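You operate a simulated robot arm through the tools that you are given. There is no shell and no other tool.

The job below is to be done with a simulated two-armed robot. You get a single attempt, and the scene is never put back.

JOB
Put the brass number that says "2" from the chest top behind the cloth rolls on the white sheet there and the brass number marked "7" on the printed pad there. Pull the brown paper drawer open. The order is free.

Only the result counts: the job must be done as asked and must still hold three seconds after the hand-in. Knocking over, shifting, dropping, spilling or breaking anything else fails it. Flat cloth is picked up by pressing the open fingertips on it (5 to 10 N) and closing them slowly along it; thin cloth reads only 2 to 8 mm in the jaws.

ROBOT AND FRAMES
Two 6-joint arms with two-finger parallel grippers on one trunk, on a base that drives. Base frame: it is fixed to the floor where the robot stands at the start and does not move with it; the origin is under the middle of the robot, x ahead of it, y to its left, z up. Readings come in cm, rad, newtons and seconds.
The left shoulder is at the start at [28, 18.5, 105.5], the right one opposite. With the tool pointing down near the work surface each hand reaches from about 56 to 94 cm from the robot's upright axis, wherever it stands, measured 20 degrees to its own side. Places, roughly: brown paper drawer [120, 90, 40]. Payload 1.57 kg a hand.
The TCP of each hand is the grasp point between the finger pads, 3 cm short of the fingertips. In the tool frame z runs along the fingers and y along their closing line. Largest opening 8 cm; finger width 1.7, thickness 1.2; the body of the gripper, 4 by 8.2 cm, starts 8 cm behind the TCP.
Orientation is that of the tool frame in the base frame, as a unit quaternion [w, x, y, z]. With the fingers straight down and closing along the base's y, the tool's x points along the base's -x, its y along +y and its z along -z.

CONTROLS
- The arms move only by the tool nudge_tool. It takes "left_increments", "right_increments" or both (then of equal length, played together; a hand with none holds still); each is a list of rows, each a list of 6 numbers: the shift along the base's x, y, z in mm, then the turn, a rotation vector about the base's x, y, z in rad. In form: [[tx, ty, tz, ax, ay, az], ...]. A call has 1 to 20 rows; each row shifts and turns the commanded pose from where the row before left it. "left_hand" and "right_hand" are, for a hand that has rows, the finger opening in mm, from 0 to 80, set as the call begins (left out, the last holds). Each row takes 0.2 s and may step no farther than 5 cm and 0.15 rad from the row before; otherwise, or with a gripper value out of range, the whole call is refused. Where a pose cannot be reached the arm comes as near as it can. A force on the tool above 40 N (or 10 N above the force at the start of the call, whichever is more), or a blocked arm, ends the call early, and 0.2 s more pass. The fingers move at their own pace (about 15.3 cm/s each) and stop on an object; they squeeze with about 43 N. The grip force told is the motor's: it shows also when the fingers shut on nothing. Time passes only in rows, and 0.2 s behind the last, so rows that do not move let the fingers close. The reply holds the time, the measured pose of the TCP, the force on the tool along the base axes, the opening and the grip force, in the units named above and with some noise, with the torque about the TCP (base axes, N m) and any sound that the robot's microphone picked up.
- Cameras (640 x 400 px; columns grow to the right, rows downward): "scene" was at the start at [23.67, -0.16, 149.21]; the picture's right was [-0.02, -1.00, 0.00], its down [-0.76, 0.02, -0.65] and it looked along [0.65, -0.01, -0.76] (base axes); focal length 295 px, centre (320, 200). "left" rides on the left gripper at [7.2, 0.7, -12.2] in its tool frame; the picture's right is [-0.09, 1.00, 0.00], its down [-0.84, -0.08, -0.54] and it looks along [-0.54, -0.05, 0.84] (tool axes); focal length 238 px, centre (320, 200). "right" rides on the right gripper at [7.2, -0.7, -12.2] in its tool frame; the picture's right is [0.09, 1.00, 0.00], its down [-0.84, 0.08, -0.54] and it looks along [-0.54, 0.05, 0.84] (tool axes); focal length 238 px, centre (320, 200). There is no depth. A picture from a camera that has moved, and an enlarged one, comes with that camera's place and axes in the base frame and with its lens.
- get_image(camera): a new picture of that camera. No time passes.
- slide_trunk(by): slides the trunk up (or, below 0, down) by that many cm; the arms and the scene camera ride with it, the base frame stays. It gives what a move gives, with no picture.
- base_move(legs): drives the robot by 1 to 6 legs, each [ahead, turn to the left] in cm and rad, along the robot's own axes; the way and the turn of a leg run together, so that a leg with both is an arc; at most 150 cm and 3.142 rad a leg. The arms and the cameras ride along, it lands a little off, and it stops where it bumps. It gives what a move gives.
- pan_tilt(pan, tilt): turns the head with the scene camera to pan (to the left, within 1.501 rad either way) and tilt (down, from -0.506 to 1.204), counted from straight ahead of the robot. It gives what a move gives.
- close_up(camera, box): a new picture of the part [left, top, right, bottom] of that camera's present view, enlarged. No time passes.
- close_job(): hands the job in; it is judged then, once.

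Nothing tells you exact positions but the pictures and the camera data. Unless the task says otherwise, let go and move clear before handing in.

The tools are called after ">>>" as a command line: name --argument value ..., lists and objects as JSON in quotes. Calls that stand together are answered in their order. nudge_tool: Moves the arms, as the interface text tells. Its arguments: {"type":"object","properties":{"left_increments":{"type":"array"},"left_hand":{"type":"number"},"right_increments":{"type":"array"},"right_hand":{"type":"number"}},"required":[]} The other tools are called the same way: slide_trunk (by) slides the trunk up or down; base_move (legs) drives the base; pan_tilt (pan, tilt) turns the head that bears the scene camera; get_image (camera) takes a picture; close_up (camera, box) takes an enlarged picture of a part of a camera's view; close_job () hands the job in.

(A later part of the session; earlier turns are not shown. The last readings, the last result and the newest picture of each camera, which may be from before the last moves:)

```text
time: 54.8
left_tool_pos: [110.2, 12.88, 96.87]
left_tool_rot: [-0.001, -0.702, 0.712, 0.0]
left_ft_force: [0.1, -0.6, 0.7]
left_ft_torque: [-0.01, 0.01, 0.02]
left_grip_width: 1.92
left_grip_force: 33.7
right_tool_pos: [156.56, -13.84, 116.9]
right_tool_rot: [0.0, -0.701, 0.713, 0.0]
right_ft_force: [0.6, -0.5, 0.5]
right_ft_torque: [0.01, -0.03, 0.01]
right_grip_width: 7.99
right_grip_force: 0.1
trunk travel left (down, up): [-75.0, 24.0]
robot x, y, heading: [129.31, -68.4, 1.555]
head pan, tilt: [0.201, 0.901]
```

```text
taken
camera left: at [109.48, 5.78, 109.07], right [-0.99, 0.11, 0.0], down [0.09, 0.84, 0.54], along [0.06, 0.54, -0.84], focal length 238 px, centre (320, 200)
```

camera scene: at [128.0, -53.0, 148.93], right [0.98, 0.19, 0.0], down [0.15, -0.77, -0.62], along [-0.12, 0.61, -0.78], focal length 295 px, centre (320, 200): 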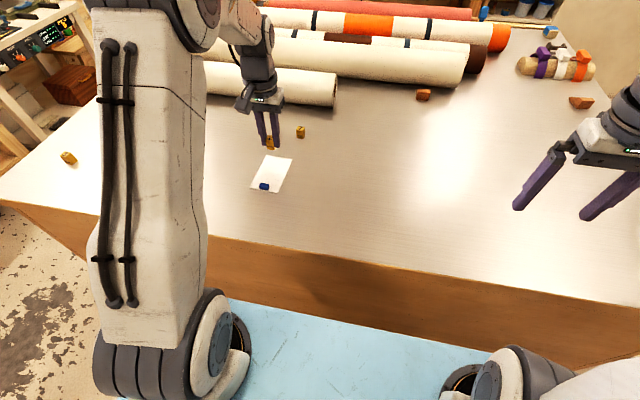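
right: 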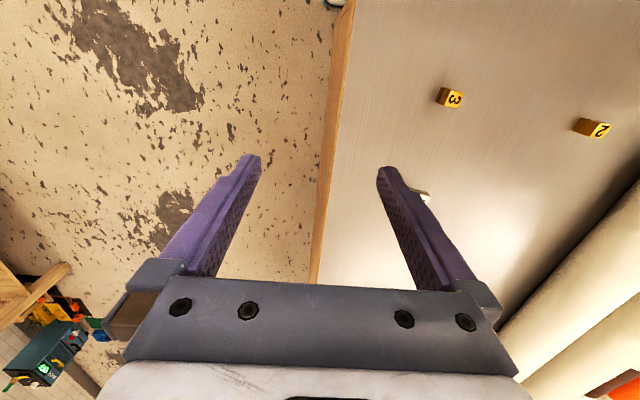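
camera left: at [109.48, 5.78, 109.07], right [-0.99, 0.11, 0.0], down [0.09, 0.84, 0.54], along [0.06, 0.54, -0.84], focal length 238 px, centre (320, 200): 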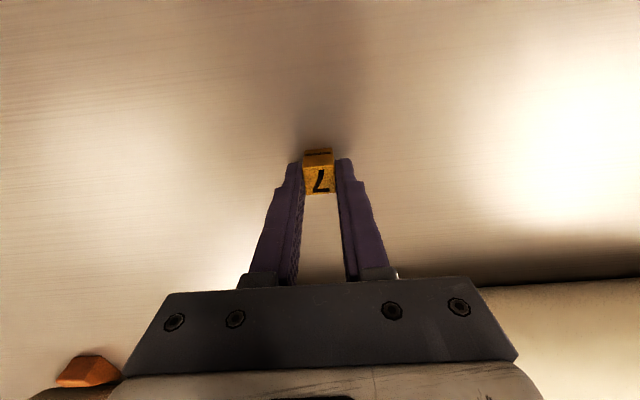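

The "7" is held. I lift it, raise the trunk and drive along the chest to the pad.

>>> nudge_tool --left_increments '[[0, 0, 20, 0, 0, 0], [0, 0, 40, 0, 0, 0], [0, 0, 40, 0, 0, 0], [0, 0, 20, 0, 0, 0], [0, 0, 0, 0, 0, 0]]'

>>> slide_trunk --by 15

>>> base_move --legs '[[-9, 0], [0, 1.571], [37, 0], [0, -1.571]]'

>>> get_image --camera "scene"

>>> get_image --camera "left"

```text
time: 56.0
left_tool_pos: [110.07, 12.82, 108.99]
left_tool_rot: [0.0, -0.702, 0.712, 0.0]
left_ft_force: [0.8, 1.0, -0.8]
left_ft_torque: [-0.04, 0.02, 0.01]
left_grip_width: 1.92
left_grip_force: 33.1
right_tool_pos: [156.53, -13.79, 116.95]
right_tool_rot: [0.001, -0.702, 0.713, 0.001]
right_ft_force: [0.2, 0.6, 0.4]
right_ft_torque: [0.01, 0.0, 0.0]
right_grip_width: 7.97
right_grip_force: 0.2
trunk travel left (down, up): [-75.0, 24.0]
robot x, y, heading: [129.22, -68.46, 1.561]
head pan, tilt: [0.201, 0.901]
```

```text
time: 57.8
left_tool_pos: [110.02, 12.89, 123.99]
left_tool_rot: [0.0, -0.702, 0.713, 0.0]
left_ft_force: [0.3, 0.2, -1.0]
left_ft_torque: [-0.01, -0.01, -0.01]
left_grip_width: 1.92
left_grip_force: 33.0
right_tool_pos: [156.46, -13.75, 131.9]
right_tool_rot: [0.0, -0.702, 0.712, 0.0]
right_ft_force: [0.4, 0.2, 0.4]
right_ft_torque: [0.01, -0.02, 0.0]
right_grip_width: 7.99
right_grip_force: 0.1
trunk travel left (down, up): [-90.0, 9.0]
robot x, y, heading: [129.56, -68.33, 1.556]
head pan, tilt: [0.201, 0.901]
```

```text
time: 68.5
left_tool_pos: [71.63, 3.75, 123.88]
left_tool_rot: [0.0, -0.706, 0.708, 0.0]
left_ft_force: [-0.5, 0.9, -1.5]
left_ft_torque: [0.02, -0.01, -0.01]
left_grip_width: 1.91
left_grip_force: 33.6
right_tool_pos: [118.35, -22.32, 131.97]
right_tool_rot: [0.0, -0.706, 0.709, 0.001]
right_ft_force: [0.1, -0.4, 0.1]
right_ft_torque: [-0.02, 0.0, -0.02]
right_grip_width: 7.99
right_grip_force: 0.1
trunk travel left (down, up): [-90.0, 9.0]
robot x, y, heading: [91.59, -77.09, 1.568]
head pan, tilt: [0.201, 0.901]
```

```text
taken
camera scene: at [90.39, -53.71, 163.93], right [0.98, 0.2, 0.0], down [0.15, -0.77, -0.62], along [-0.12, 0.61, -0.78], focal length 295 px, centre (320, 200)
```

scene: 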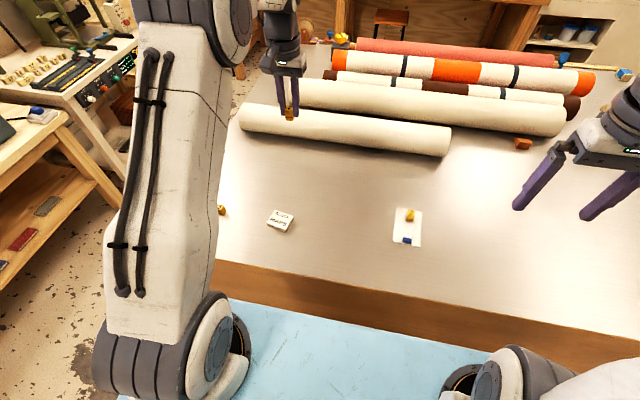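

```text
taken
camera left: at [71.06, -3.31, 136.1], right [-1.0, 0.1, 0.0], down [0.08, 0.84, 0.54], along [0.05, 0.54, -0.84], focal length 238 px, centre (320, 200)
```

left: 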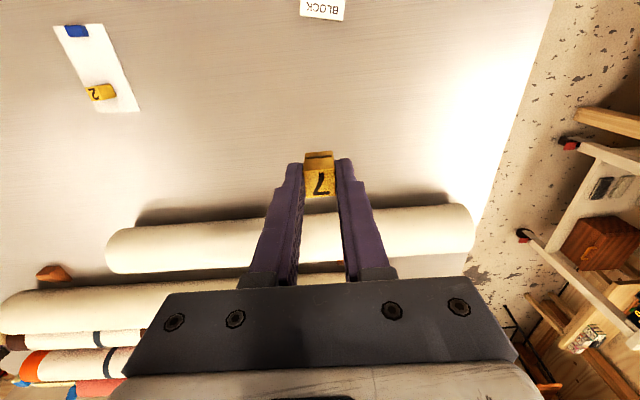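

The "2" still stands on its sheet. I measure the pad.

>>> close_up --camera "scene" --box '[256, 198, 304, 238]'

>>> slide_trunk --by -15

>>> nudge_tool --left_increments '[[-4, -42, 0, 0, 0, 0], [-4, -42, 0, 0, 0, 0], [0, 0, 0, 0, 0, 0], [0, 0, 0, 0, 0, 0]]'

>>> get_image --camera "left"

>>> close_up --camera "scene" --box '[232, 120, 328, 200]'

```text
10.00 times, centred on (280, 218) of scene
camera zoom: at [90.39, -53.71, 163.93], right [0.98, 0.2, 0.0], down [0.15, -0.77, -0.62], along [-0.12, 0.61, -0.78], focal length 2951 px, centre (720, 20)
```

zoom: 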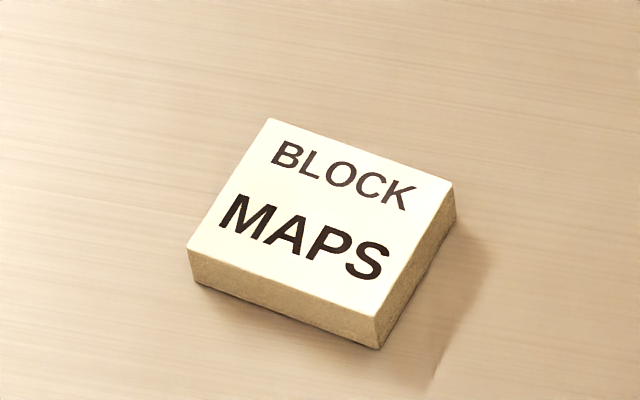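

```text
time: 70.2
left_tool_pos: [71.66, 3.82, 108.93]
left_tool_rot: [0.0, -0.706, 0.708, 0.0]
left_ft_force: [-0.7, 0.1, -0.7]
left_ft_torque: [0.01, 0.01, 0.0]
left_grip_width: 1.92
left_grip_force: 32.7
right_tool_pos: [118.42, -22.29, 116.92]
right_tool_rot: [0.0, -0.706, 0.708, 0.0]
right_ft_force: [0.2, -1.1, -0.2]
right_ft_torque: [0.0, 0.02, -0.01]
right_grip_width: 8.02
right_grip_force: 0.1
trunk travel left (down, up): [-75.0, 24.0]
robot x, y, heading: [91.7, -77.04, 1.567]
head pan, tilt: [0.201, 0.901]
```

```text
time: 71.2
left_tool_pos: [70.82, -4.62, 108.86]
left_tool_rot: [0.0, -0.706, 0.708, -0.001]
left_ft_force: [-0.2, 0.2, -0.9]
left_ft_torque: [0.01, -0.03, -0.01]
left_grip_width: 1.89
left_grip_force: 33.2
right_tool_pos: [118.38, -22.36, 116.95]
right_tool_rot: [0.0, -0.706, 0.708, 0.0]
right_ft_force: [0.1, 1.1, -0.2]
right_ft_torque: [0.0, -0.02, 0.0]
right_grip_width: 8.0
right_grip_force: 0.1
trunk travel left (down, up): [-75.0, 24.0]
robot x, y, heading: [92.01, -77.18, 1.568]
head pan, tilt: [0.201, 0.901]
```

```text
taken
camera left: at [70.29, -11.81, 121.13], right [-1.0, 0.1, 0.0], down [0.08, 0.84, 0.54], along [0.05, 0.54, -0.84], focal length 238 px, centre (320, 200)
```

left: 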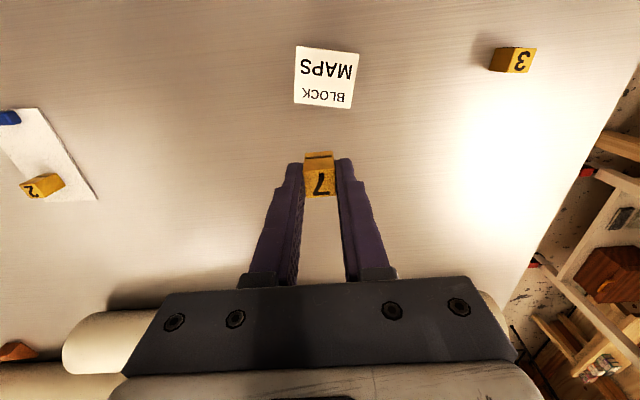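

```text
5.00 times, centred on (280, 160) of scene
camera zoom: at [90.39, -53.71, 148.92], right [0.98, 0.2, 0.0], down [0.15, -0.77, -0.62], along [-0.12, 0.61, -0.78], focal length 1476 px, centre (520, 400)
```

zoom: 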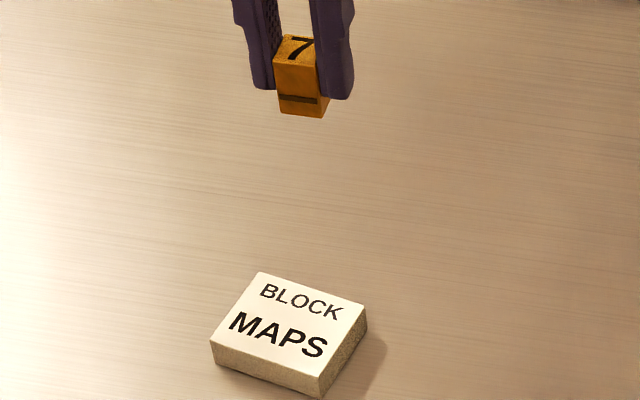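

The pad centre is at about [69.85, −9.05], with its top at z≈94.5. I bring the "7" over it and down to just above.

>>> nudge_tool --left_increments '[[-9.7, -44.3, 0, 0, 0, 0], [0, 0, -40, 0, 0, 0], [0, 0, -30, 0, 0, 0], [0, 0, -15, 0, 0, 0], [0, 0, 0, 0, 0, 0], [0, 0, 0, 0, 0, 0]]'

>>> get_image --camera "left"

>>> close_up --camera "scene" --box '[248, 150, 312, 200]'

```text
time: 72.6
left_tool_pos: [69.67, -9.1, 100.33]
left_tool_rot: [0.0, -0.706, 0.708, 0.0]
left_ft_force: [-0.6, 1.1, -0.4]
left_ft_torque: [-0.01, 0.01, 0.0]
left_grip_width: 1.93
left_grip_force: 33.3
right_tool_pos: [118.3, -22.15, 116.98]
right_tool_rot: [-0.001, -0.706, 0.708, 0.0]
right_ft_force: [-0.1, 0.5, -0.2]
right_ft_torque: [-0.01, -0.03, 0.02]
right_grip_width: 7.99
right_grip_force: 0.1
trunk travel left (down, up): [-75.0, 24.0]
robot x, y, heading: [91.9, -77.33, 1.569]
head pan, tilt: [0.201, 0.901]
```

```text
taken
camera left: at [69.24, -16.23, 112.56], right [-1.0, 0.1, 0.0], down [0.08, 0.84, 0.54], along [0.05, 0.54, -0.84], focal length 238 px, centre (320, 200)
```

left: 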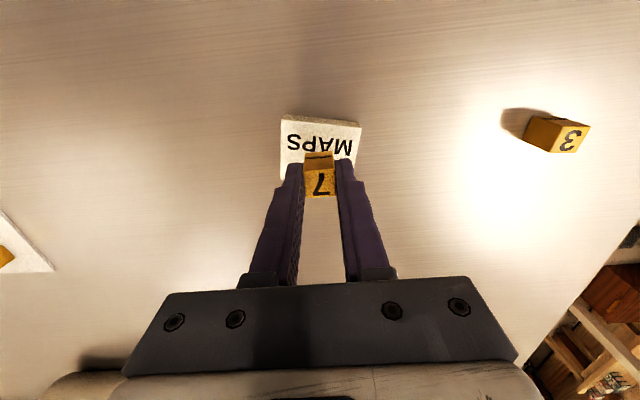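

```text
8.00 times, centred on (280, 175) of scene
camera zoom: at [90.39, -53.72, 148.93], right [0.98, 0.2, 0.0], down [0.15, -0.77, -0.62], along [-0.12, 0.61, -0.78], focal length 2361 px, centre (640, 400)
```

zoom: 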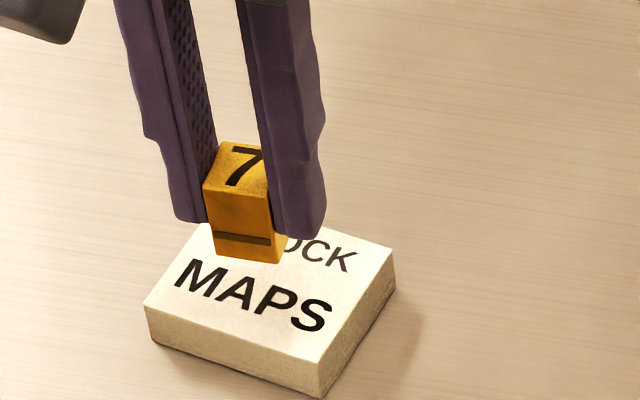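

The "7" hovers over the pad. I go down in small steps until it touches.

>>> nudge_tool --left_increments '[[0, 0, -8, 0, 0, 0], [0, 0, -2, 0, 0, 0], [0, 0, 0, 0, 0, 0]]'

>>> nudge_tool --left_increments '[[0, 0, -1.5, 0, 0, 0], [0, 0, 0, 0, 0, 0]]'

>>> close_up --camera "scene" --box '[248, 150, 312, 200]'

```text
time: 73.4
left_tool_pos: [69.88, -9.06, 99.42]
left_tool_rot: [0.0, -0.706, 0.708, 0.0]
left_ft_force: [-0.4, -0.2, -0.7]
left_ft_torque: [-0.01, 0.02, 0.01]
left_grip_width: 1.93
left_grip_force: 33.1
right_tool_pos: [118.38, -22.08, 116.95]
right_tool_rot: [0.0, -0.706, 0.709, 0.0]
right_ft_force: [0.5, -0.1, -0.3]
right_ft_torque: [0.0, -0.01, 0.03]
right_grip_width: 8.03
right_grip_force: 0.1
trunk travel left (down, up): [-75.0, 24.0]
robot x, y, heading: [91.54, -76.53, 1.568]
head pan, tilt: [0.201, 0.901]
```

```text
time: 74.0
left_tool_pos: [69.77, -9.1, 99.23]
left_tool_rot: [0.0, -0.706, 0.709, 0.001]
left_ft_force: [0.2, -0.1, -1.5]
left_ft_torque: [-0.03, 0.04, 0.03]
left_grip_width: 1.92
left_grip_force: 33.6
right_tool_pos: [118.4, -22.31, 116.9]
right_tool_rot: [-0.001, -0.706, 0.708, 0.0]
right_ft_force: [-0.3, 0.3, 0.4]
right_ft_torque: [-0.01, -0.02, 0.0]
right_grip_width: 8.0
right_grip_force: 0.1
trunk travel left (down, up): [-75.0, 24.0]
robot x, y, heading: [92.05, -77.23, 1.568]
head pan, tilt: [0.201, 0.901]
```

```text
8.00 times, centred on (280, 175) of scene
camera zoom: at [90.39, -53.71, 148.93], right [0.98, 0.2, 0.0], down [0.15, -0.77, -0.62], along [-0.12, 0.61, -0.78], focal length 2361 px, centre (640, 400)
```

zoom: 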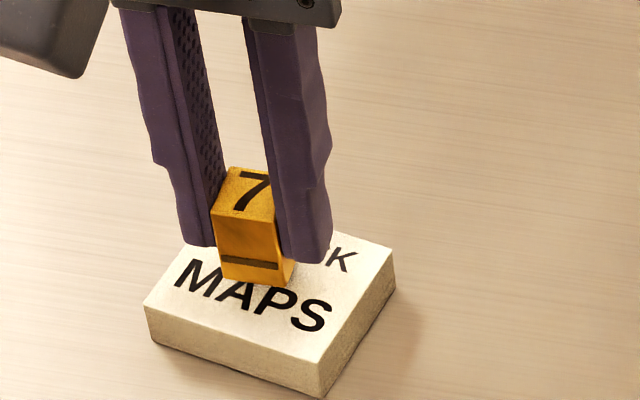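

Still a few millimetres in the air by the look of it. I carry on stepping down.

>>> nudge_tool --left_increments '[[0, 0, -1.5, 0, 0, 0], [0, 0, 0, 0, 0, 0]]'

>>> nudge_tool --left_increments '[[0, 0, -1, 0, 0, 0], [0, 0, 0, 0, 0, 0]]'

>>> nudge_tool --left_increments '[[0, 0, -1, 0, 0, 0], [0, 0, 0, 0, 0, 0]]'

```text
time: 74.6
left_tool_pos: [69.88, -8.95, 99.16]
left_tool_rot: [0.0, -0.706, 0.708, 0.0]
left_ft_force: [0.0, -0.3, -0.8]
left_ft_torque: [-0.01, 0.0, -0.01]
left_grip_width: 1.93
left_grip_force: 33.4
right_tool_pos: [118.41, -22.32, 116.89]
right_tool_rot: [0.0, -0.706, 0.709, -0.001]
right_ft_force: [0.1, 0.3, 0.0]
right_ft_torque: [-0.03, 0.0, 0.0]
right_grip_width: 7.97
right_grip_force: 0.0
trunk travel left (down, up): [-75.0, 24.0]
robot x, y, heading: [91.78, -77.13, 1.567]
head pan, tilt: [0.201, 0.901]
```

```text
time: 75.2
left_tool_pos: [69.86, -9.01, 98.92]
left_tool_rot: [0.0, -0.706, 0.708, 0.0]
left_ft_force: [-0.3, 0.4, -0.5]
left_ft_torque: [-0.03, -0.01, 0.02]
left_grip_width: 1.94
left_grip_force: 33.0
right_tool_pos: [118.29, -22.27, 116.92]
right_tool_rot: [0.0, -0.706, 0.708, 0.0]
right_ft_force: [-0.4, 0.0, 0.3]
right_ft_torque: [0.01, -0.04, -0.02]
right_grip_width: 7.97
right_grip_force: 0.0
trunk travel left (down, up): [-75.0, 24.0]
robot x, y, heading: [91.82, -76.96, 1.568]
head pan, tilt: [0.201, 0.901]
```

```text
time: 75.8
left_tool_pos: [69.87, -8.98, 98.94]
left_tool_rot: [0.0, -0.706, 0.708, -0.001]
left_ft_force: [0.0, -0.4, -0.5]
left_ft_torque: [-0.02, 0.01, 0.0]
left_grip_width: 1.91
left_grip_force: 33.3
right_tool_pos: [118.37, -22.29, 116.95]
right_tool_rot: [0.0, -0.706, 0.709, 0.0]
right_ft_force: [0.5, -1.4, 0.0]
right_ft_torque: [-0.04, 0.0, 0.01]
right_grip_width: 8.0
right_grip_force: 0.0
trunk travel left (down, up): [-75.0, 24.0]
robot x, y, heading: [92.19, -77.02, 1.568]
head pan, tilt: [0.201, 0.901]
```

>>> nudge_tool --left_increments '[[0, 0, -1, 0, 0, 0], [0, 0, 0, 0, 0, 0]]'

>>> nudge_tool --left_increments '[[0, 0, -1, 0, 0, 0], [0, 0, 0, 0, 0, 0]]'

>>> close_up --camera "scene" --box '[248, 150, 312, 200]'

```text
time: 76.4
left_tool_pos: [69.89, -9.18, 98.79]
left_tool_rot: [0.0, -0.706, 0.709, 0.0]
left_ft_force: [0.3, -0.5, -1.2]
left_ft_torque: [0.03, 0.0, 0.01]
left_grip_width: 1.93
left_grip_force: 33.1
right_tool_pos: [118.48, -22.24, 116.92]
right_tool_rot: [-0.001, -0.706, 0.708, 0.0]
right_ft_force: [0.1, -0.5, 0.6]
right_ft_torque: [0.0, -0.01, 0.0]
right_grip_width: 7.97
right_grip_force: 0.0
trunk travel left (down, up): [-75.0, 24.0]
robot x, y, heading: [91.77, -76.73, 1.564]
head pan, tilt: [0.201, 0.901]
```

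```text
time: 77.0
left_tool_pos: [69.96, -8.99, 98.68]
left_tool_rot: [0.0, -0.706, 0.708, 0.0]
left_ft_force: [0.7, 0.2, -0.7]
left_ft_torque: [0.0, 0.0, 0.0]
left_grip_width: 1.93
left_grip_force: 33.1
right_tool_pos: [118.4, -22.33, 116.9]
right_tool_rot: [-0.001, -0.706, 0.709, 0.0]
right_ft_force: [0.8, -0.6, 0.3]
right_ft_torque: [-0.01, 0.01, -0.03]
right_grip_width: 7.99
right_grip_force: 0.0
trunk travel left (down, up): [-75.0, 24.0]
robot x, y, heading: [91.8, -77.11, 1.566]
head pan, tilt: [0.201, 0.901]
```

```text
8.00 times, centred on (280, 175) of scene
camera zoom: at [90.39, -53.71, 148.93], right [0.98, 0.2, 0.0], down [0.15, -0.77, -0.62], along [-0.12, 0.61, -0.78], focal length 2361 px, centre (640, 400)
```

zoom: 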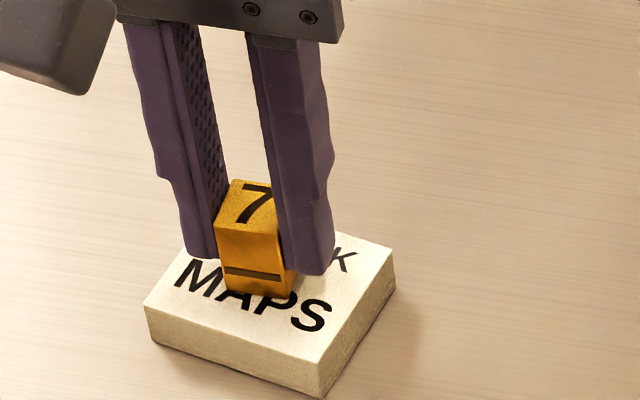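

Almost there. I keep stepping down 1 mm at a time.

>>> nudge_tool --left_increments '[[0, 0, -1, 0, 0, 0], [0, 0, 0, 0, 0, 0]]'

>>> nudge_tool --left_increments '[[0, 0, -1, 0, 0, 0], [0, 0, 0, 0, 0, 0]]'

```text
time: 77.6
left_tool_pos: [69.82, -8.95, 98.59]
left_tool_rot: [0.0, -0.706, 0.709, 0.001]
left_ft_force: [-1.0, 0.1, 4.2]
left_ft_torque: [0.0, 0.05, -0.01]
left_grip_width: 1.93
left_grip_force: 33.5
right_tool_pos: [118.34, -22.29, 116.9]
right_tool_rot: [0.001, -0.706, 0.708, 0.001]
right_ft_force: [-0.2, 0.6, -0.7]
right_ft_torque: [0.04, 0.02, -0.02]
right_grip_width: 7.99
right_grip_force: 0.1
trunk travel left (down, up): [-75.0, 24.0]
robot x, y, heading: [91.9, -77.24, 1.569]
head pan, tilt: [0.201, 0.901]
```

```text
time: 78.2
left_tool_pos: [70.08, -8.96, 98.61]
left_tool_rot: [0.0, -0.705, 0.709, 0.001]
left_ft_force: [-0.2, -1.0, 13.9]
left_ft_torque: [-0.06, 0.01, -0.01]
left_grip_width: 1.91
left_grip_force: 34.2
right_tool_pos: [118.36, -22.31, 116.85]
right_tool_rot: [0.0, -0.706, 0.709, 0.0]
right_ft_force: [-0.1, 0.2, -0.3]
right_ft_torque: [0.0, -0.02, 0.02]
right_grip_width: 8.01
right_grip_force: 0.0
trunk travel left (down, up): [-75.0, 24.0]
robot x, y, heading: [91.68, -76.96, 1.57]
head pan, tilt: [0.201, 0.901]
```

It rests on the pad (14 N). I back off half a millimetre, open and lift away.

>>> nudge_tool --left_increments '[[0, 0, 1, 0, 0, 0], [0, 0, 0, 0, 0, 0]]'

>>> nudge_tool --left_increments '[[0, 0, 0, 0, 0, 0], [0, 0, 0, 0, 0, 0], [0, 0, 0, 0, 0, 0]]' --left_hand 45

>>> nudge_tool --left_increments '[[0, 0, 10, 0, 0, 0], [0, 0, 20, 0, 0, 0], [0, 0, 40, 0, 0, 0], [0, 0, 40, 0, 0, 0], [0, 0, 40, 0, 0, 0], [0, 0, 0, 0, 0, 0]]'

>>> close_up --camera "scene" --box '[240, 130, 336, 200]'

>>> get_image --camera "scene"

```text
time: 78.8
left_tool_pos: [70.0, -9.02, 98.53]
left_tool_rot: [0.001, -0.706, 0.708, 0.001]
left_ft_force: [0.2, 2.2, 8.9]
left_ft_torque: [0.11, -0.03, 0.0]
left_grip_width: 1.92
left_grip_force: 33.5
right_tool_pos: [118.41, -22.33, 116.93]
right_tool_rot: [0.0, -0.706, 0.708, 0.0]
right_ft_force: [0.0, -0.3, 0.4]
right_ft_torque: [0.03, -0.02, 0.01]
right_grip_width: 8.0
right_grip_force: 0.1
trunk travel left (down, up): [-75.0, 24.0]
robot x, y, heading: [92.23, -77.19, 1.57]
head pan, tilt: [0.201, 0.901]
```

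```text
time: 79.6
left_tool_pos: [69.92, -9.1, 98.63]
left_tool_rot: [0.0, -0.706, 0.709, 0.0]
left_ft_force: [-0.9, -0.3, -0.1]
left_ft_torque: [-0.02, -0.01, -0.02]
left_grip_width: 4.51
left_grip_force: 0.1
right_tool_pos: [118.37, -22.43, 116.79]
right_tool_rot: [0.0, -0.706, 0.708, 0.0]
right_ft_force: [-0.2, -0.1, 0.5]
right_ft_torque: [0.02, 0.0, 0.0]
right_grip_width: 8.0
right_grip_force: 0.1
trunk travel left (down, up): [-75.0, 24.0]
robot x, y, heading: [91.82, -77.12, 1.568]
head pan, tilt: [0.201, 0.901]
```

```text
time: 81.0
left_tool_pos: [69.83, -9.09, 113.64]
left_tool_rot: [0.0, -0.706, 0.709, 0.001]
left_ft_force: [0.0, 0.4, 0.1]
left_ft_torque: [0.01, 0.0, 0.0]
left_grip_width: 4.5
left_grip_force: 0.0
right_tool_pos: [118.35, -22.28, 116.93]
right_tool_rot: [0.0, -0.706, 0.708, 0.0]
right_ft_force: [-0.5, 0.5, -0.1]
right_ft_torque: [0.01, -0.01, 0.02]
right_grip_width: 8.0
right_grip_force: 0.1
trunk travel left (down, up): [-75.0, 24.0]
robot x, y, heading: [92.08, -77.28, 1.567]
head pan, tilt: [0.201, 0.901]
```

```text
5.71 times, centred on (288, 165) of scene
camera zoom: at [90.39, -53.73, 148.93], right [0.98, 0.2, 0.0], down [0.15, -0.77, -0.62], along [-0.12, 0.61, -0.78], focal length 1686 px, centre (503, 400)
```

zoom: 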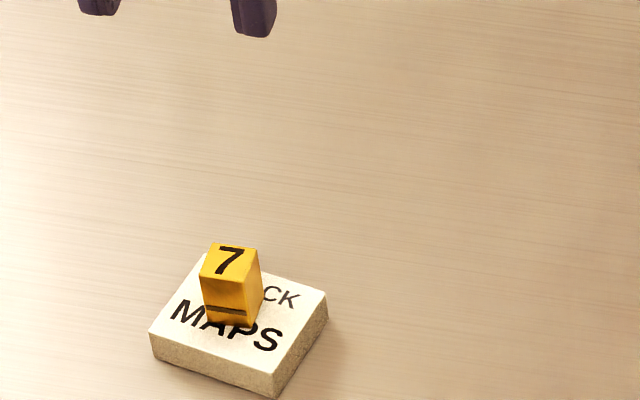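

```text
taken
camera scene: at [90.39, -53.73, 148.93], right [0.98, 0.2, 0.0], down [0.15, -0.77, -0.62], along [-0.12, 0.61, -0.78], focal length 295 px, centre (320, 200)
```

scene: 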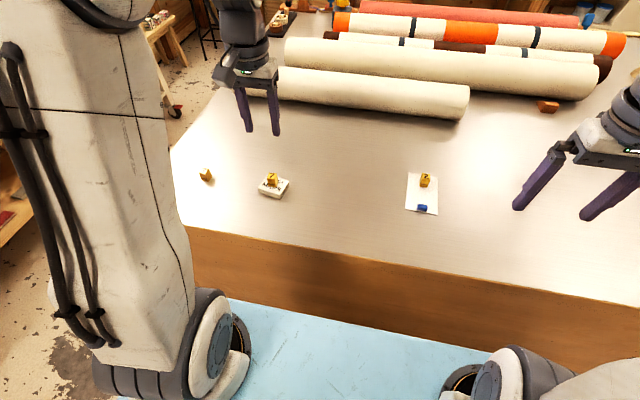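

Both numbers stand in place: "7" on the pad and "2" on the sheet. Now for the drawer, which is on the chest's far (+y) side: I drive back round the near end and look there.

>>> slide_trunk --by 10

>>> base_move --legs '[[0, 1.571], [107, 0], [0, -1.571], [60, 0]]'

>>> pan_tilt --pan 0.0 --tilt 0.5

>>> get_image --camera "scene"

>>> pan_tilt --pan -0.5 --tilt 0.4

>>> get_image --camera "scene"

```text
time: 82.4
left_tool_pos: [69.9, -9.18, 123.37]
left_tool_rot: [0.0, -0.706, 0.708, 0.0]
left_ft_force: [-0.4, 0.5, 0.1]
left_ft_torque: [-0.03, -0.02, -0.02]
left_grip_width: 4.49
left_grip_force: 0.0
right_tool_pos: [118.34, -22.29, 126.9]
right_tool_rot: [0.0, -0.706, 0.708, 0.001]
right_ft_force: [0.7, -0.2, 0.5]
right_ft_torque: [-0.02, 0.0, 0.01]
right_grip_width: 7.99
right_grip_force: 0.0
trunk travel left (down, up): [-85.0, 14.0]
robot x, y, heading: [92.08, -76.62, 1.568]
head pan, tilt: [0.201, 0.901]
```

```text
time: 98.6
left_tool_pos: [-36.85, 51.33, 123.41]
left_tool_rot: [0.0, -0.706, 0.709, -0.001]
left_ft_force: [-0.5, 0.6, 0.0]
left_ft_torque: [0.03, 0.02, 0.0]
left_grip_width: 4.5
left_grip_force: 0.0
right_tool_pos: [11.66, 38.01, 126.88]
right_tool_rot: [0.0, -0.705, 0.709, -0.001]
right_ft_force: [1.1, 0.2, -0.6]
right_ft_torque: [0.01, 0.04, -0.01]
right_grip_width: 8.01
right_grip_force: 0.0
trunk travel left (down, up): [-85.0, 14.0]
robot x, y, heading: [-15.08, -16.84, 1.564]
head pan, tilt: [0.201, 0.901]
```

```text
time: 99.4
left_tool_pos: [-36.85, 51.29, 123.48]
left_tool_rot: [-0.001, -0.705, 0.709, 0.0]
left_ft_force: [-0.6, 0.1, 0.2]
left_ft_torque: [-0.01, 0.0, -0.02]
left_grip_width: 4.47
left_grip_force: 0.0
right_tool_pos: [11.67, 38.13, 126.79]
right_tool_rot: [0.0, -0.704, 0.71, 0.0]
right_ft_force: [0.1, 0.8, -0.9]
right_ft_torque: [-0.01, -0.02, -0.02]
right_grip_width: 8.01
right_grip_force: 0.1
trunk travel left (down, up): [-85.0, 14.0]
robot x, y, heading: [-14.69, -16.85, 1.565]
head pan, tilt: [0.0, 0.499]
```

```text
taken
camera scene: at [-14.94, 8.41, 162.31], right [1.0, 0.0, 0.0], down [0.0, -0.48, -0.88], along [0.0, 0.88, -0.48], focal length 295 px, centre (320, 200)
```

scene: 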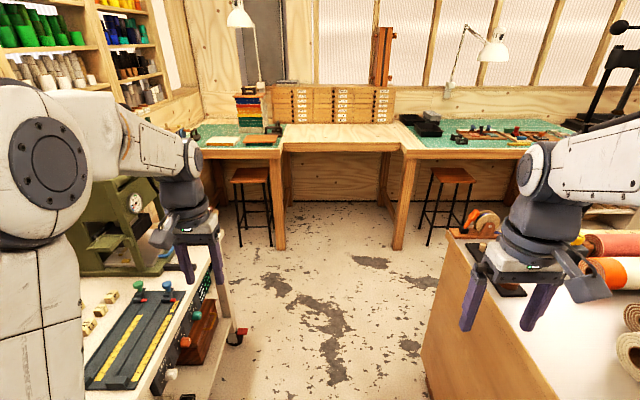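

```text
time: 100.4
left_tool_pos: [-36.95, 51.32, 123.48]
left_tool_rot: [0.0, -0.705, 0.709, 0.0]
left_ft_force: [-0.5, 0.0, 0.1]
left_ft_torque: [0.02, 0.01, 0.01]
left_grip_width: 4.49
left_grip_force: 0.1
right_tool_pos: [11.67, 38.0, 126.84]
right_tool_rot: [0.001, -0.705, 0.709, 0.0]
right_ft_force: [-0.7, 0.3, 0.5]
right_ft_torque: [-0.03, -0.03, 0.02]
right_grip_width: 8.01
right_grip_force: 0.1
trunk travel left (down, up): [-85.0, 14.0]
robot x, y, heading: [-14.83, -16.65, 1.562]
head pan, tilt: [-0.499, 0.4]
```

```text
taken
camera scene: at [-10.52, 7.43, 163.23], right [0.88, -0.48, 0.0], down [-0.19, -0.34, -0.92], along [0.44, 0.81, -0.39], focal length 295 px, centre (320, 200)
```

scene: 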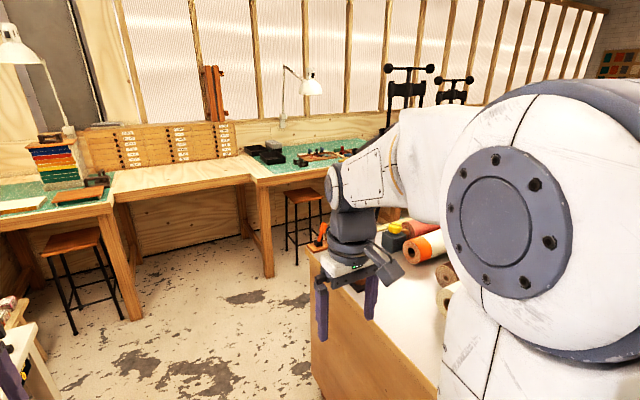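

I see the chest's front corner at about [38, 108] and a corridor roughly 107 cm wide to the benches at y≈215. I raise the hands and drive into the corridor mouth, then turn to look along the drawer fronts.

>>> slide_trunk --by 12

>>> base_move --legs '[[90, 0], [80, 0], [0, -1.4]]'

>>> pan_tilt --pan -0.3 --tilt 0.6

>>> get_image --camera "scene"

>>> get_image --camera "right"

>>> get_image --camera "left"

```text
time: 101.9
left_tool_pos: [-36.9, 51.36, 135.54]
left_tool_rot: [0.0, -0.706, 0.709, 0.001]
left_ft_force: [0.4, -1.1, 0.6]
left_ft_torque: [-0.02, 0.01, 0.0]
left_grip_width: 4.5
left_grip_force: 0.1
right_tool_pos: [11.53, 38.08, 138.93]
right_tool_rot: [0.0, -0.705, 0.709, 0.0]
right_ft_force: [0.6, -0.6, -0.8]
right_ft_torque: [-0.03, 0.0, 0.02]
right_grip_width: 8.0
right_grip_force: 0.0
trunk travel left (down, up): [-97.0, 2.0]
robot x, y, heading: [-14.77, -16.77, 1.567]
head pan, tilt: [-0.499, 0.4]
```

```text
time: 113.9
left_tool_pos: [50.31, 186.1, 135.49]
left_tool_rot: [0.0, -0.082, 0.997, 0.0]
left_ft_force: [0.6, -0.5, 0.4]
left_ft_torque: [-0.02, -0.02, 0.02]
left_grip_width: 4.49
left_grip_force: 0.0
right_tool_pos: [45.34, 136.15, 138.89]
right_tool_rot: [0.001, -0.082, 0.997, 0.0]
right_ft_force: [-0.7, 0.0, -0.1]
right_ft_torque: [-0.02, -0.02, -0.02]
right_grip_width: 7.97
right_grip_force: 0.0
trunk travel left (down, up): [-97.0, 2.0]
robot x, y, heading: [-12.99, 153.36, 0.17]
head pan, tilt: [-0.499, 0.4]
```

```text
time: 114.6
left_tool_pos: [50.23, 186.06, 135.46]
left_tool_rot: [0.0, -0.082, 0.997, 0.0]
left_ft_force: [-0.1, 0.3, 0.7]
left_ft_torque: [-0.01, 0.0, -0.04]
left_grip_width: 4.5
left_grip_force: 0.1
right_tool_pos: [45.37, 136.09, 138.89]
right_tool_rot: [0.0, -0.082, 0.997, 0.0]
right_ft_force: [-0.6, 0.4, -1.3]
right_ft_torque: [-0.01, 0.01, 0.0]
right_grip_width: 8.0
right_grip_force: 0.0
trunk travel left (down, up): [-97.0, 2.0]
robot x, y, heading: [-13.3, 153.28, 0.16]
head pan, tilt: [-0.3, 0.6]
```

```text
taken
camera scene: at [11.35, 154.44, 173.41], right [-0.14, -0.99, 0.0], down [-0.56, 0.08, -0.83], along [0.82, -0.11, -0.56], focal length 295 px, centre (320, 200)
```

scene: 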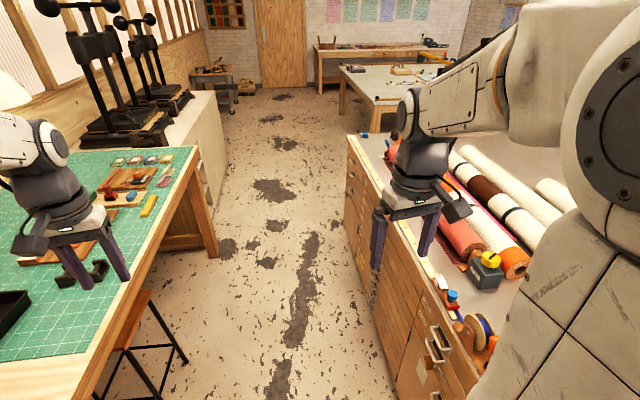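

```text
taken
camera right: at [38.45, 134.18, 151.15], right [-0.25, 0.97, 0.0], down [0.81, 0.21, 0.54], along [0.52, 0.14, -0.84], focal length 238 px, centre (320, 200)
```

right: 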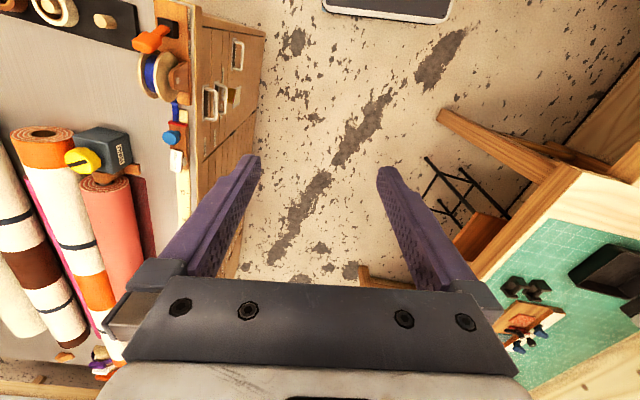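

```text
taken
camera left: at [43.15, 185.65, 147.7], right [-0.07, 1.0, 0.0], down [0.84, 0.06, 0.54], along [0.54, 0.04, -0.84], focal length 238 px, centre (320, 200)
```

left: 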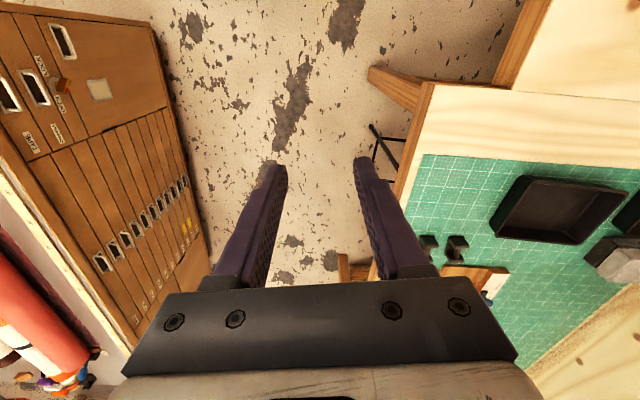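

The chest front has a plan-drawer bank of many labelled drawers with pulls. I zoom in to find the "brown paper" one.

>>> close_up --camera "left" --box '[0, 0, 220, 180]'

>>> close_up --camera "left" --box '[60, 150, 220, 350]'

>>> close_up --camera "right" --box '[170, 0, 290, 180]'

>>> close_up --camera "scene" --box '[340, 130, 500, 400]'

```text
2.22 times, centred on (110, 90) of left
camera zoom: at [43.15, 185.65, 147.7], right [-0.07, 1.0, 0.0], down [0.84, 0.06, 0.54], along [0.54, 0.04, -0.84], focal length 530 px, centre (787, 444)
```

zoom: 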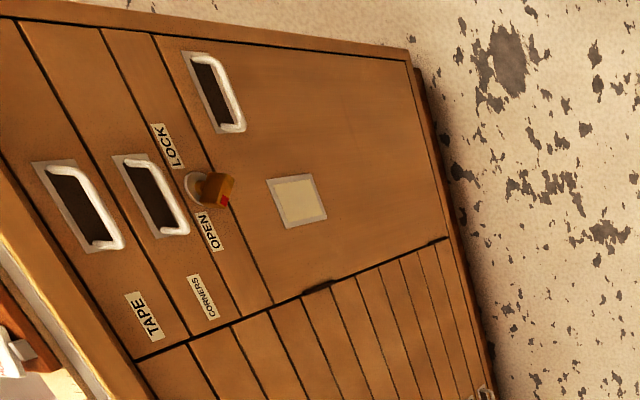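

```text
2.00 times, centred on (140, 250) of left
camera zoom: at [43.15, 185.65, 147.7], right [-0.07, 1.0, 0.0], down [0.84, 0.06, 0.54], along [0.54, 0.04, -0.84], focal length 477 px, centre (680, 100)
```

zoom: 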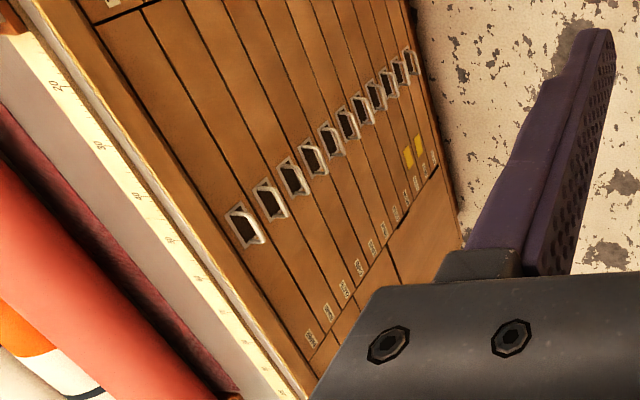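

```text
2.22 times, centred on (230, 90) of right
camera zoom: at [38.45, 134.18, 151.15], right [-0.25, 0.97, 0.0], down [0.81, 0.21, 0.54], along [0.52, 0.14, -0.84], focal length 530 px, centre (520, 444)
```

zoom: 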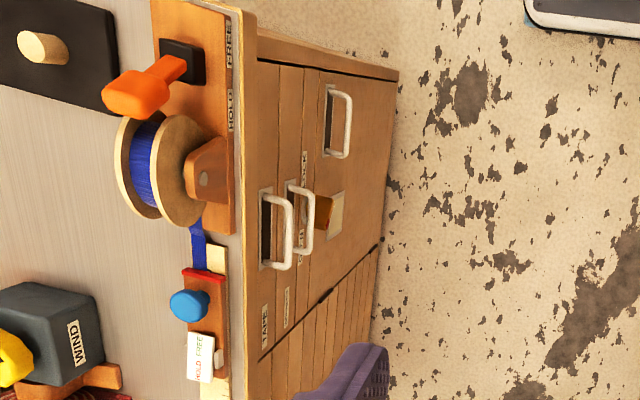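

```text
1.48 times, centred on (420, 265) of scene
camera zoom: at [11.35, 154.44, 173.41], right [-0.14, -0.99, 0.0], down [-0.56, 0.08, -0.83], along [0.82, -0.11, -0.56], focal length 437 px, centre (172, 104)
```

zoom: 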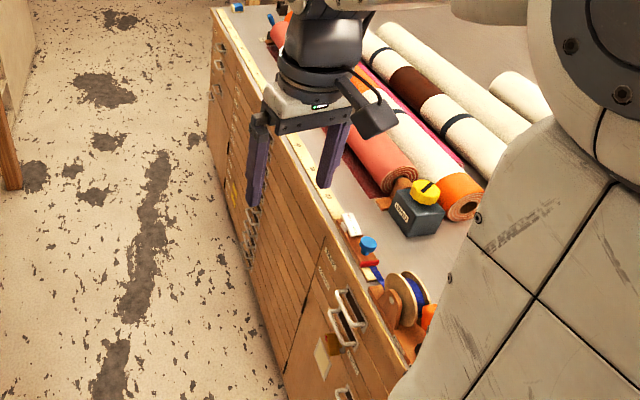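

The bank of ten thin drawers has labels; there is also a LOCK/OPEN knob in the left part. I zoom further to read the labels.

>>> close_up --camera "left" --box '[125, 200, 205, 330]'

>>> close_up --camera "left" --box '[165, 215, 205, 260]'

>>> close_up --camera "left" --box '[125, 250, 185, 330]'

>>> close_up --camera "left" --box '[30, 40, 120, 120]'

```text
3.08 times, centred on (165, 265) of left
camera zoom: at [43.15, 185.65, 147.7], right [-0.07, 1.0, 0.0], down [0.84, 0.06, 0.54], along [0.54, 0.04, -0.84], focal length 733 px, centre (797, 0)
```

zoom: 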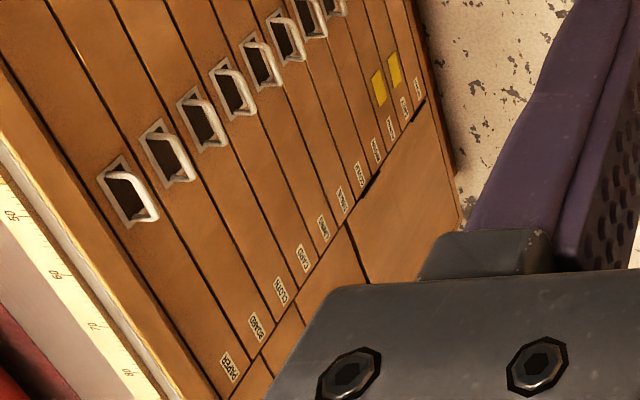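

```text
8.89 times, centred on (185, 238) of left
camera zoom: at [43.15, 185.65, 147.7], right [-0.07, 1.0, 0.0], down [0.84, 0.06, 0.54], along [0.54, 0.04, -0.84], focal length 2119 px, centre (1520, -133)
```

zoom: 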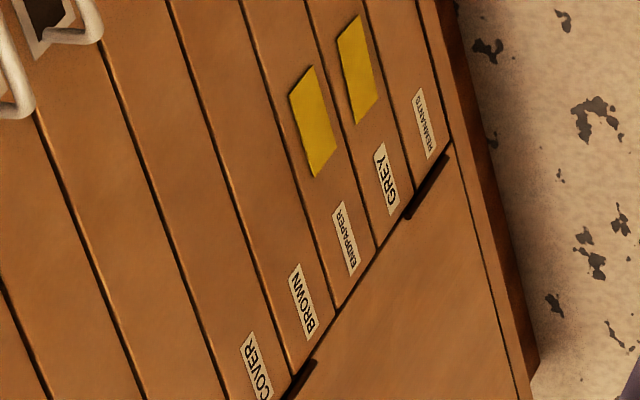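

```text
5.00 times, centred on (155, 290) of left
camera zoom: at [43.15, 185.65, 147.7], right [-0.07, 1.0, 0.0], down [0.84, 0.06, 0.54], along [0.54, 0.04, -0.84], focal length 1192 px, centre (1145, -250)
```

zoom: 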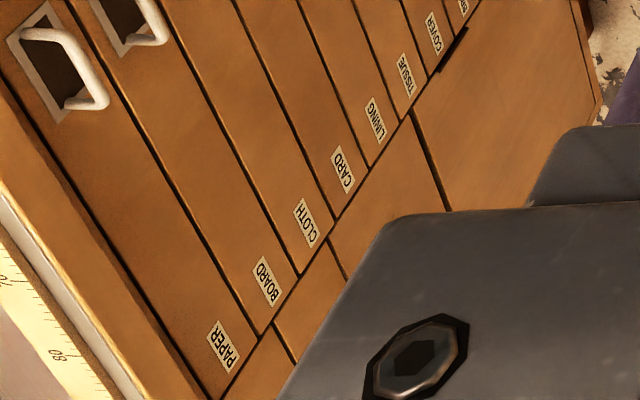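

```text
5.00 times, centred on (75, 80) of left
camera zoom: at [43.15, 185.65, 147.7], right [-0.07, 1.0, 0.0], down [0.84, 0.06, 0.54], along [0.54, 0.04, -0.84], focal length 1192 px, centre (1545, 800)
```

zoom: 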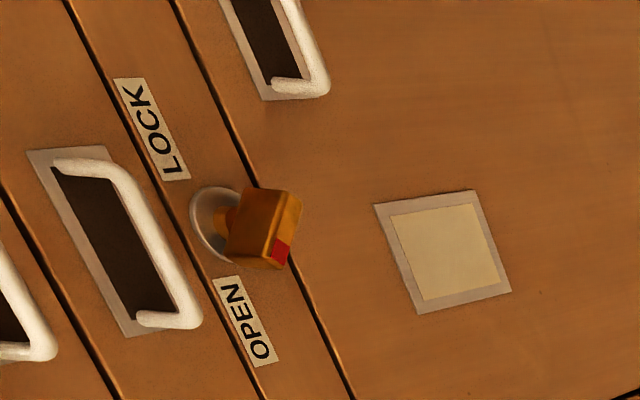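

The "BROWN" drawer is the eighth in the middle bank, near z≈40. I tuck the left hand in and drive along the corridor to about [47, 159], facing +x, so that the right arm can reach the pull sideways.

>>> base_move --legs '[[0, -0.06], [61, 0], [0, -0.1]]'

>>> pan_tilt --pan -0.5 --tilt 0.9

>>> get_image --camera "scene"

>>> get_image --camera "right"

```text
time: 119.0
left_tool_pos: [115.24, 182.48, 135.42]
left_tool_rot: [0.0, -0.006, 1.0, -0.001]
left_ft_force: [-0.3, 0.2, -0.5]
left_ft_torque: [0.0, 0.03, 0.0]
left_grip_width: 4.52
left_grip_force: 0.1
right_tool_pos: [102.72, 133.68, 138.88]
right_tool_rot: [0.0, -0.006, 1.0, 0.0]
right_ft_force: [0.0, -0.5, 0.8]
right_ft_torque: [0.02, 0.01, -0.01]
right_grip_width: 7.99
right_grip_force: 0.1
trunk travel left (down, up): [-97.0, 2.0]
robot x, y, heading: [47.39, 159.77, 0.007]
head pan, tilt: [-0.3, 0.6]
```

```text
time: 119.8
left_tool_pos: [115.26, 182.59, 135.47]
left_tool_rot: [0.0, -0.005, 1.0, 0.0]
left_ft_force: [1.0, 0.2, 0.0]
left_ft_torque: [0.02, 0.01, 0.0]
left_grip_width: 4.52
left_grip_force: 0.1
right_tool_pos: [102.8, 133.83, 138.82]
right_tool_rot: [0.0, -0.005, 1.0, 0.001]
right_ft_force: [0.1, 0.3, 0.3]
right_ft_torque: [0.02, 0.01, 0.0]
right_grip_width: 8.02
right_grip_force: 0.1
trunk travel left (down, up): [-97.0, 2.0]
robot x, y, heading: [47.78, 159.53, 0.012]
head pan, tilt: [-0.499, 0.901]
```

```text
taken
camera scene: at [70.17, 156.15, 170.93], right [-0.47, -0.88, 0.0], down [-0.69, 0.37, -0.62], along [0.55, -0.29, -0.78], focal length 295 px, centre (320, 200)
```

scene: 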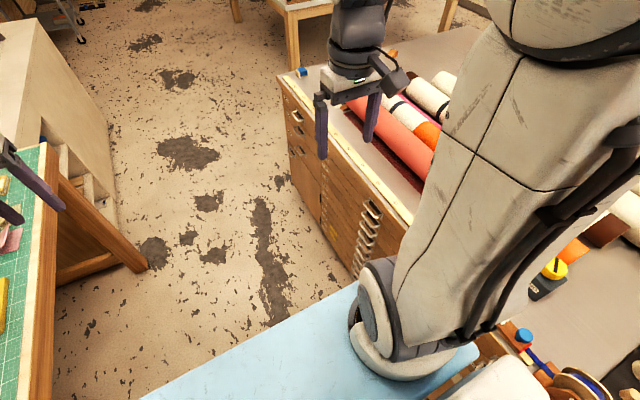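

```text
taken
camera right: at [95.64, 133.0, 151.15], right [-0.1, 0.99, 0.0], down [0.84, 0.09, 0.54], along [0.54, 0.06, -0.84], focal length 238 px, centre (320, 200)
```

right: 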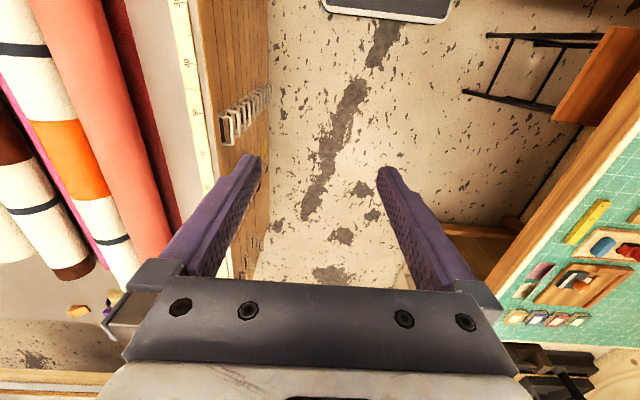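

I retract the left hand a bit and turn the right tool to point at the chest (fingers along −y, closing vertically), still above everything.

>>> nudge_tool --right_increments '[[0, 0, 0, -0.1428, 0, 0], [0, 0, 0, -0.1428, 0, 0], [0, 0, 0, -0.1428, 0, 0], [0, 0, 0, -0.1428, 0, 0], [0, 0, 0, -0.1428, 0, 0], [0, 0, 0, -0.1428, 0, 0], [0, 0, 0, -0.1428, 0, 0], [0, 0, 0, -0.1428, 0, 0], [0, 0, 0, -0.1428, 0, 0], [0, 0, 0, -0.1428, 0, 0], [0, 0, 0, -0.1428, 0, 0], [0, 0, 0, 0, 0, 0]]' --left_increments '[[-20, 0, 0, 0, 0, 0], [-20, 0, 0, 0, 0, 0], [-20, 0, 0, 0, 0, 0], [-20, 0, 0, 0, 0, 0], [-20, 0, 0, 0, 0, 0], [0, 0, 0, 0, 0, 0], [0, 0, 0, 0, 0, 0], [0, 0, 0, 0, 0, 0], [0, 0, 0, 0, 0, 0], [0, 0, 0, 0, 0, 0], [0, 0, 0, 0, 0, 0], [0, 0, 0, 0, 0, 0]]'

>>> get_image --camera "scene"

>>> get_image --camera "right"

```text
time: 122.4
left_tool_pos: [105.36, 182.41, 135.57]
left_tool_rot: [-0.001, -0.005, 1.0, 0.0]
left_ft_force: [0.4, -0.1, -0.2]
left_ft_torque: [0.0, 0.02, 0.01]
left_grip_width: 4.5
left_grip_force: 0.1
right_tool_pos: [102.84, 133.77, 138.96]
right_tool_rot: [0.003, 0.004, -0.706, 0.708]
right_ft_force: [-0.1, -0.8, -0.6]
right_ft_torque: [0.02, 0.04, -0.02]
right_grip_width: 8.0
right_grip_force: 0.0
trunk travel left (down, up): [-97.0, 2.0]
robot x, y, heading: [47.83, 159.11, 0.006]
head pan, tilt: [-0.499, 0.901]
```

```text
taken
camera scene: at [70.18, 156.16, 170.93], right [-0.47, -0.88, 0.0], down [-0.69, 0.37, -0.62], along [0.55, -0.29, -0.78], focal length 295 px, centre (320, 200)
```

scene: 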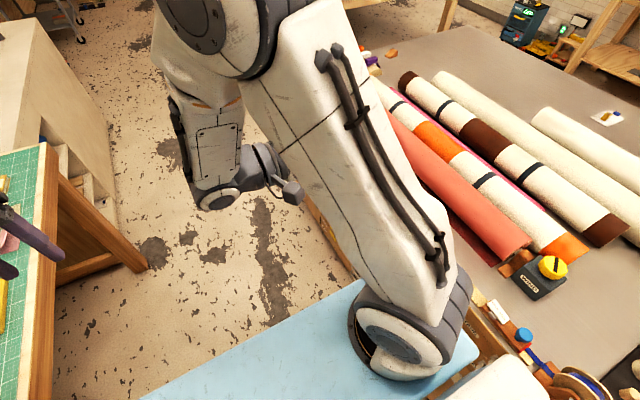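

```text
taken
camera right: at [95.66, 145.94, 139.67], right [-0.1, 0.0, -0.99], down [0.84, 0.54, -0.09], along [0.54, -0.84, -0.05], focal length 238 px, centre (320, 200)
```

right: 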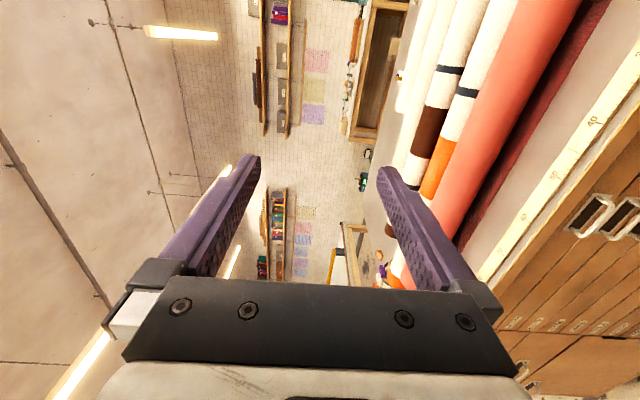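

The right tool now points at the chest. I lower the trunk, watching for contact, and look again.

>>> slide_trunk --by -40

>>> get_image --camera "right"

>>> get_image --camera "scene"

```text
time: 126.3
left_tool_pos: [105.31, 182.51, 95.56]
left_tool_rot: [0.0, -0.006, 1.0, 0.0]
left_ft_force: [-0.1, -0.1, 0.2]
left_ft_torque: [0.0, 0.0, 0.02]
left_grip_width: 4.51
left_grip_force: 0.1
right_tool_pos: [102.88, 133.88, 98.87]
right_tool_rot: [-0.004, -0.004, 0.707, -0.707]
right_ft_force: [-0.2, 0.1, 0.6]
right_ft_torque: [0.01, -0.02, -0.05]
right_grip_width: 8.02
right_grip_force: 0.0
trunk travel left (down, up): [-57.0, 42.0]
robot x, y, heading: [47.5, 159.51, 0.006]
head pan, tilt: [-0.499, 0.901]
```

```text
taken
camera right: at [95.64, 145.93, 99.7], right [-0.1, 0.0, -0.99], down [0.84, 0.54, -0.09], along [0.54, -0.84, -0.06], focal length 238 px, centre (320, 200)
```

right: 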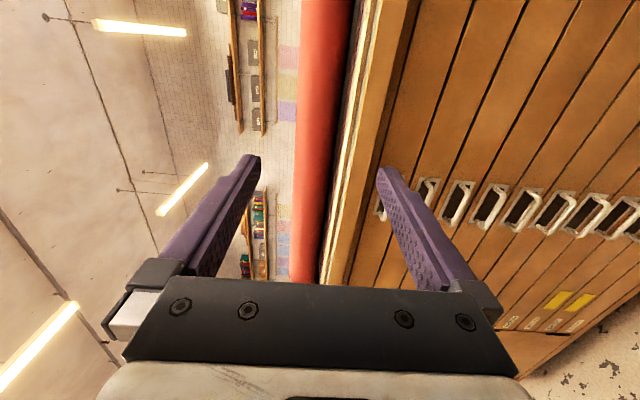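

```text
taken
camera scene: at [70.16, 156.15, 130.93], right [-0.47, -0.88, 0.0], down [-0.69, 0.37, -0.62], along [0.55, -0.29, -0.78], focal length 295 px, centre (320, 200)
```

scene: 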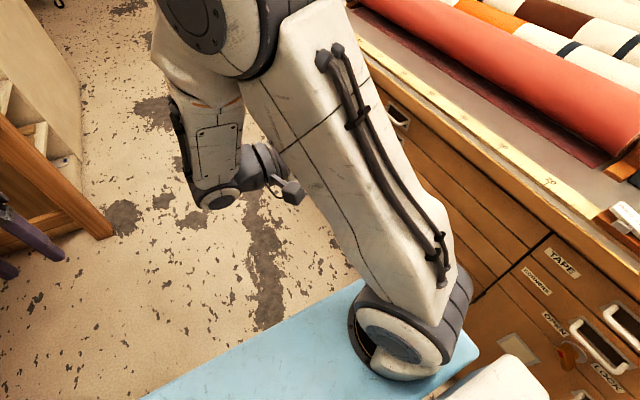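

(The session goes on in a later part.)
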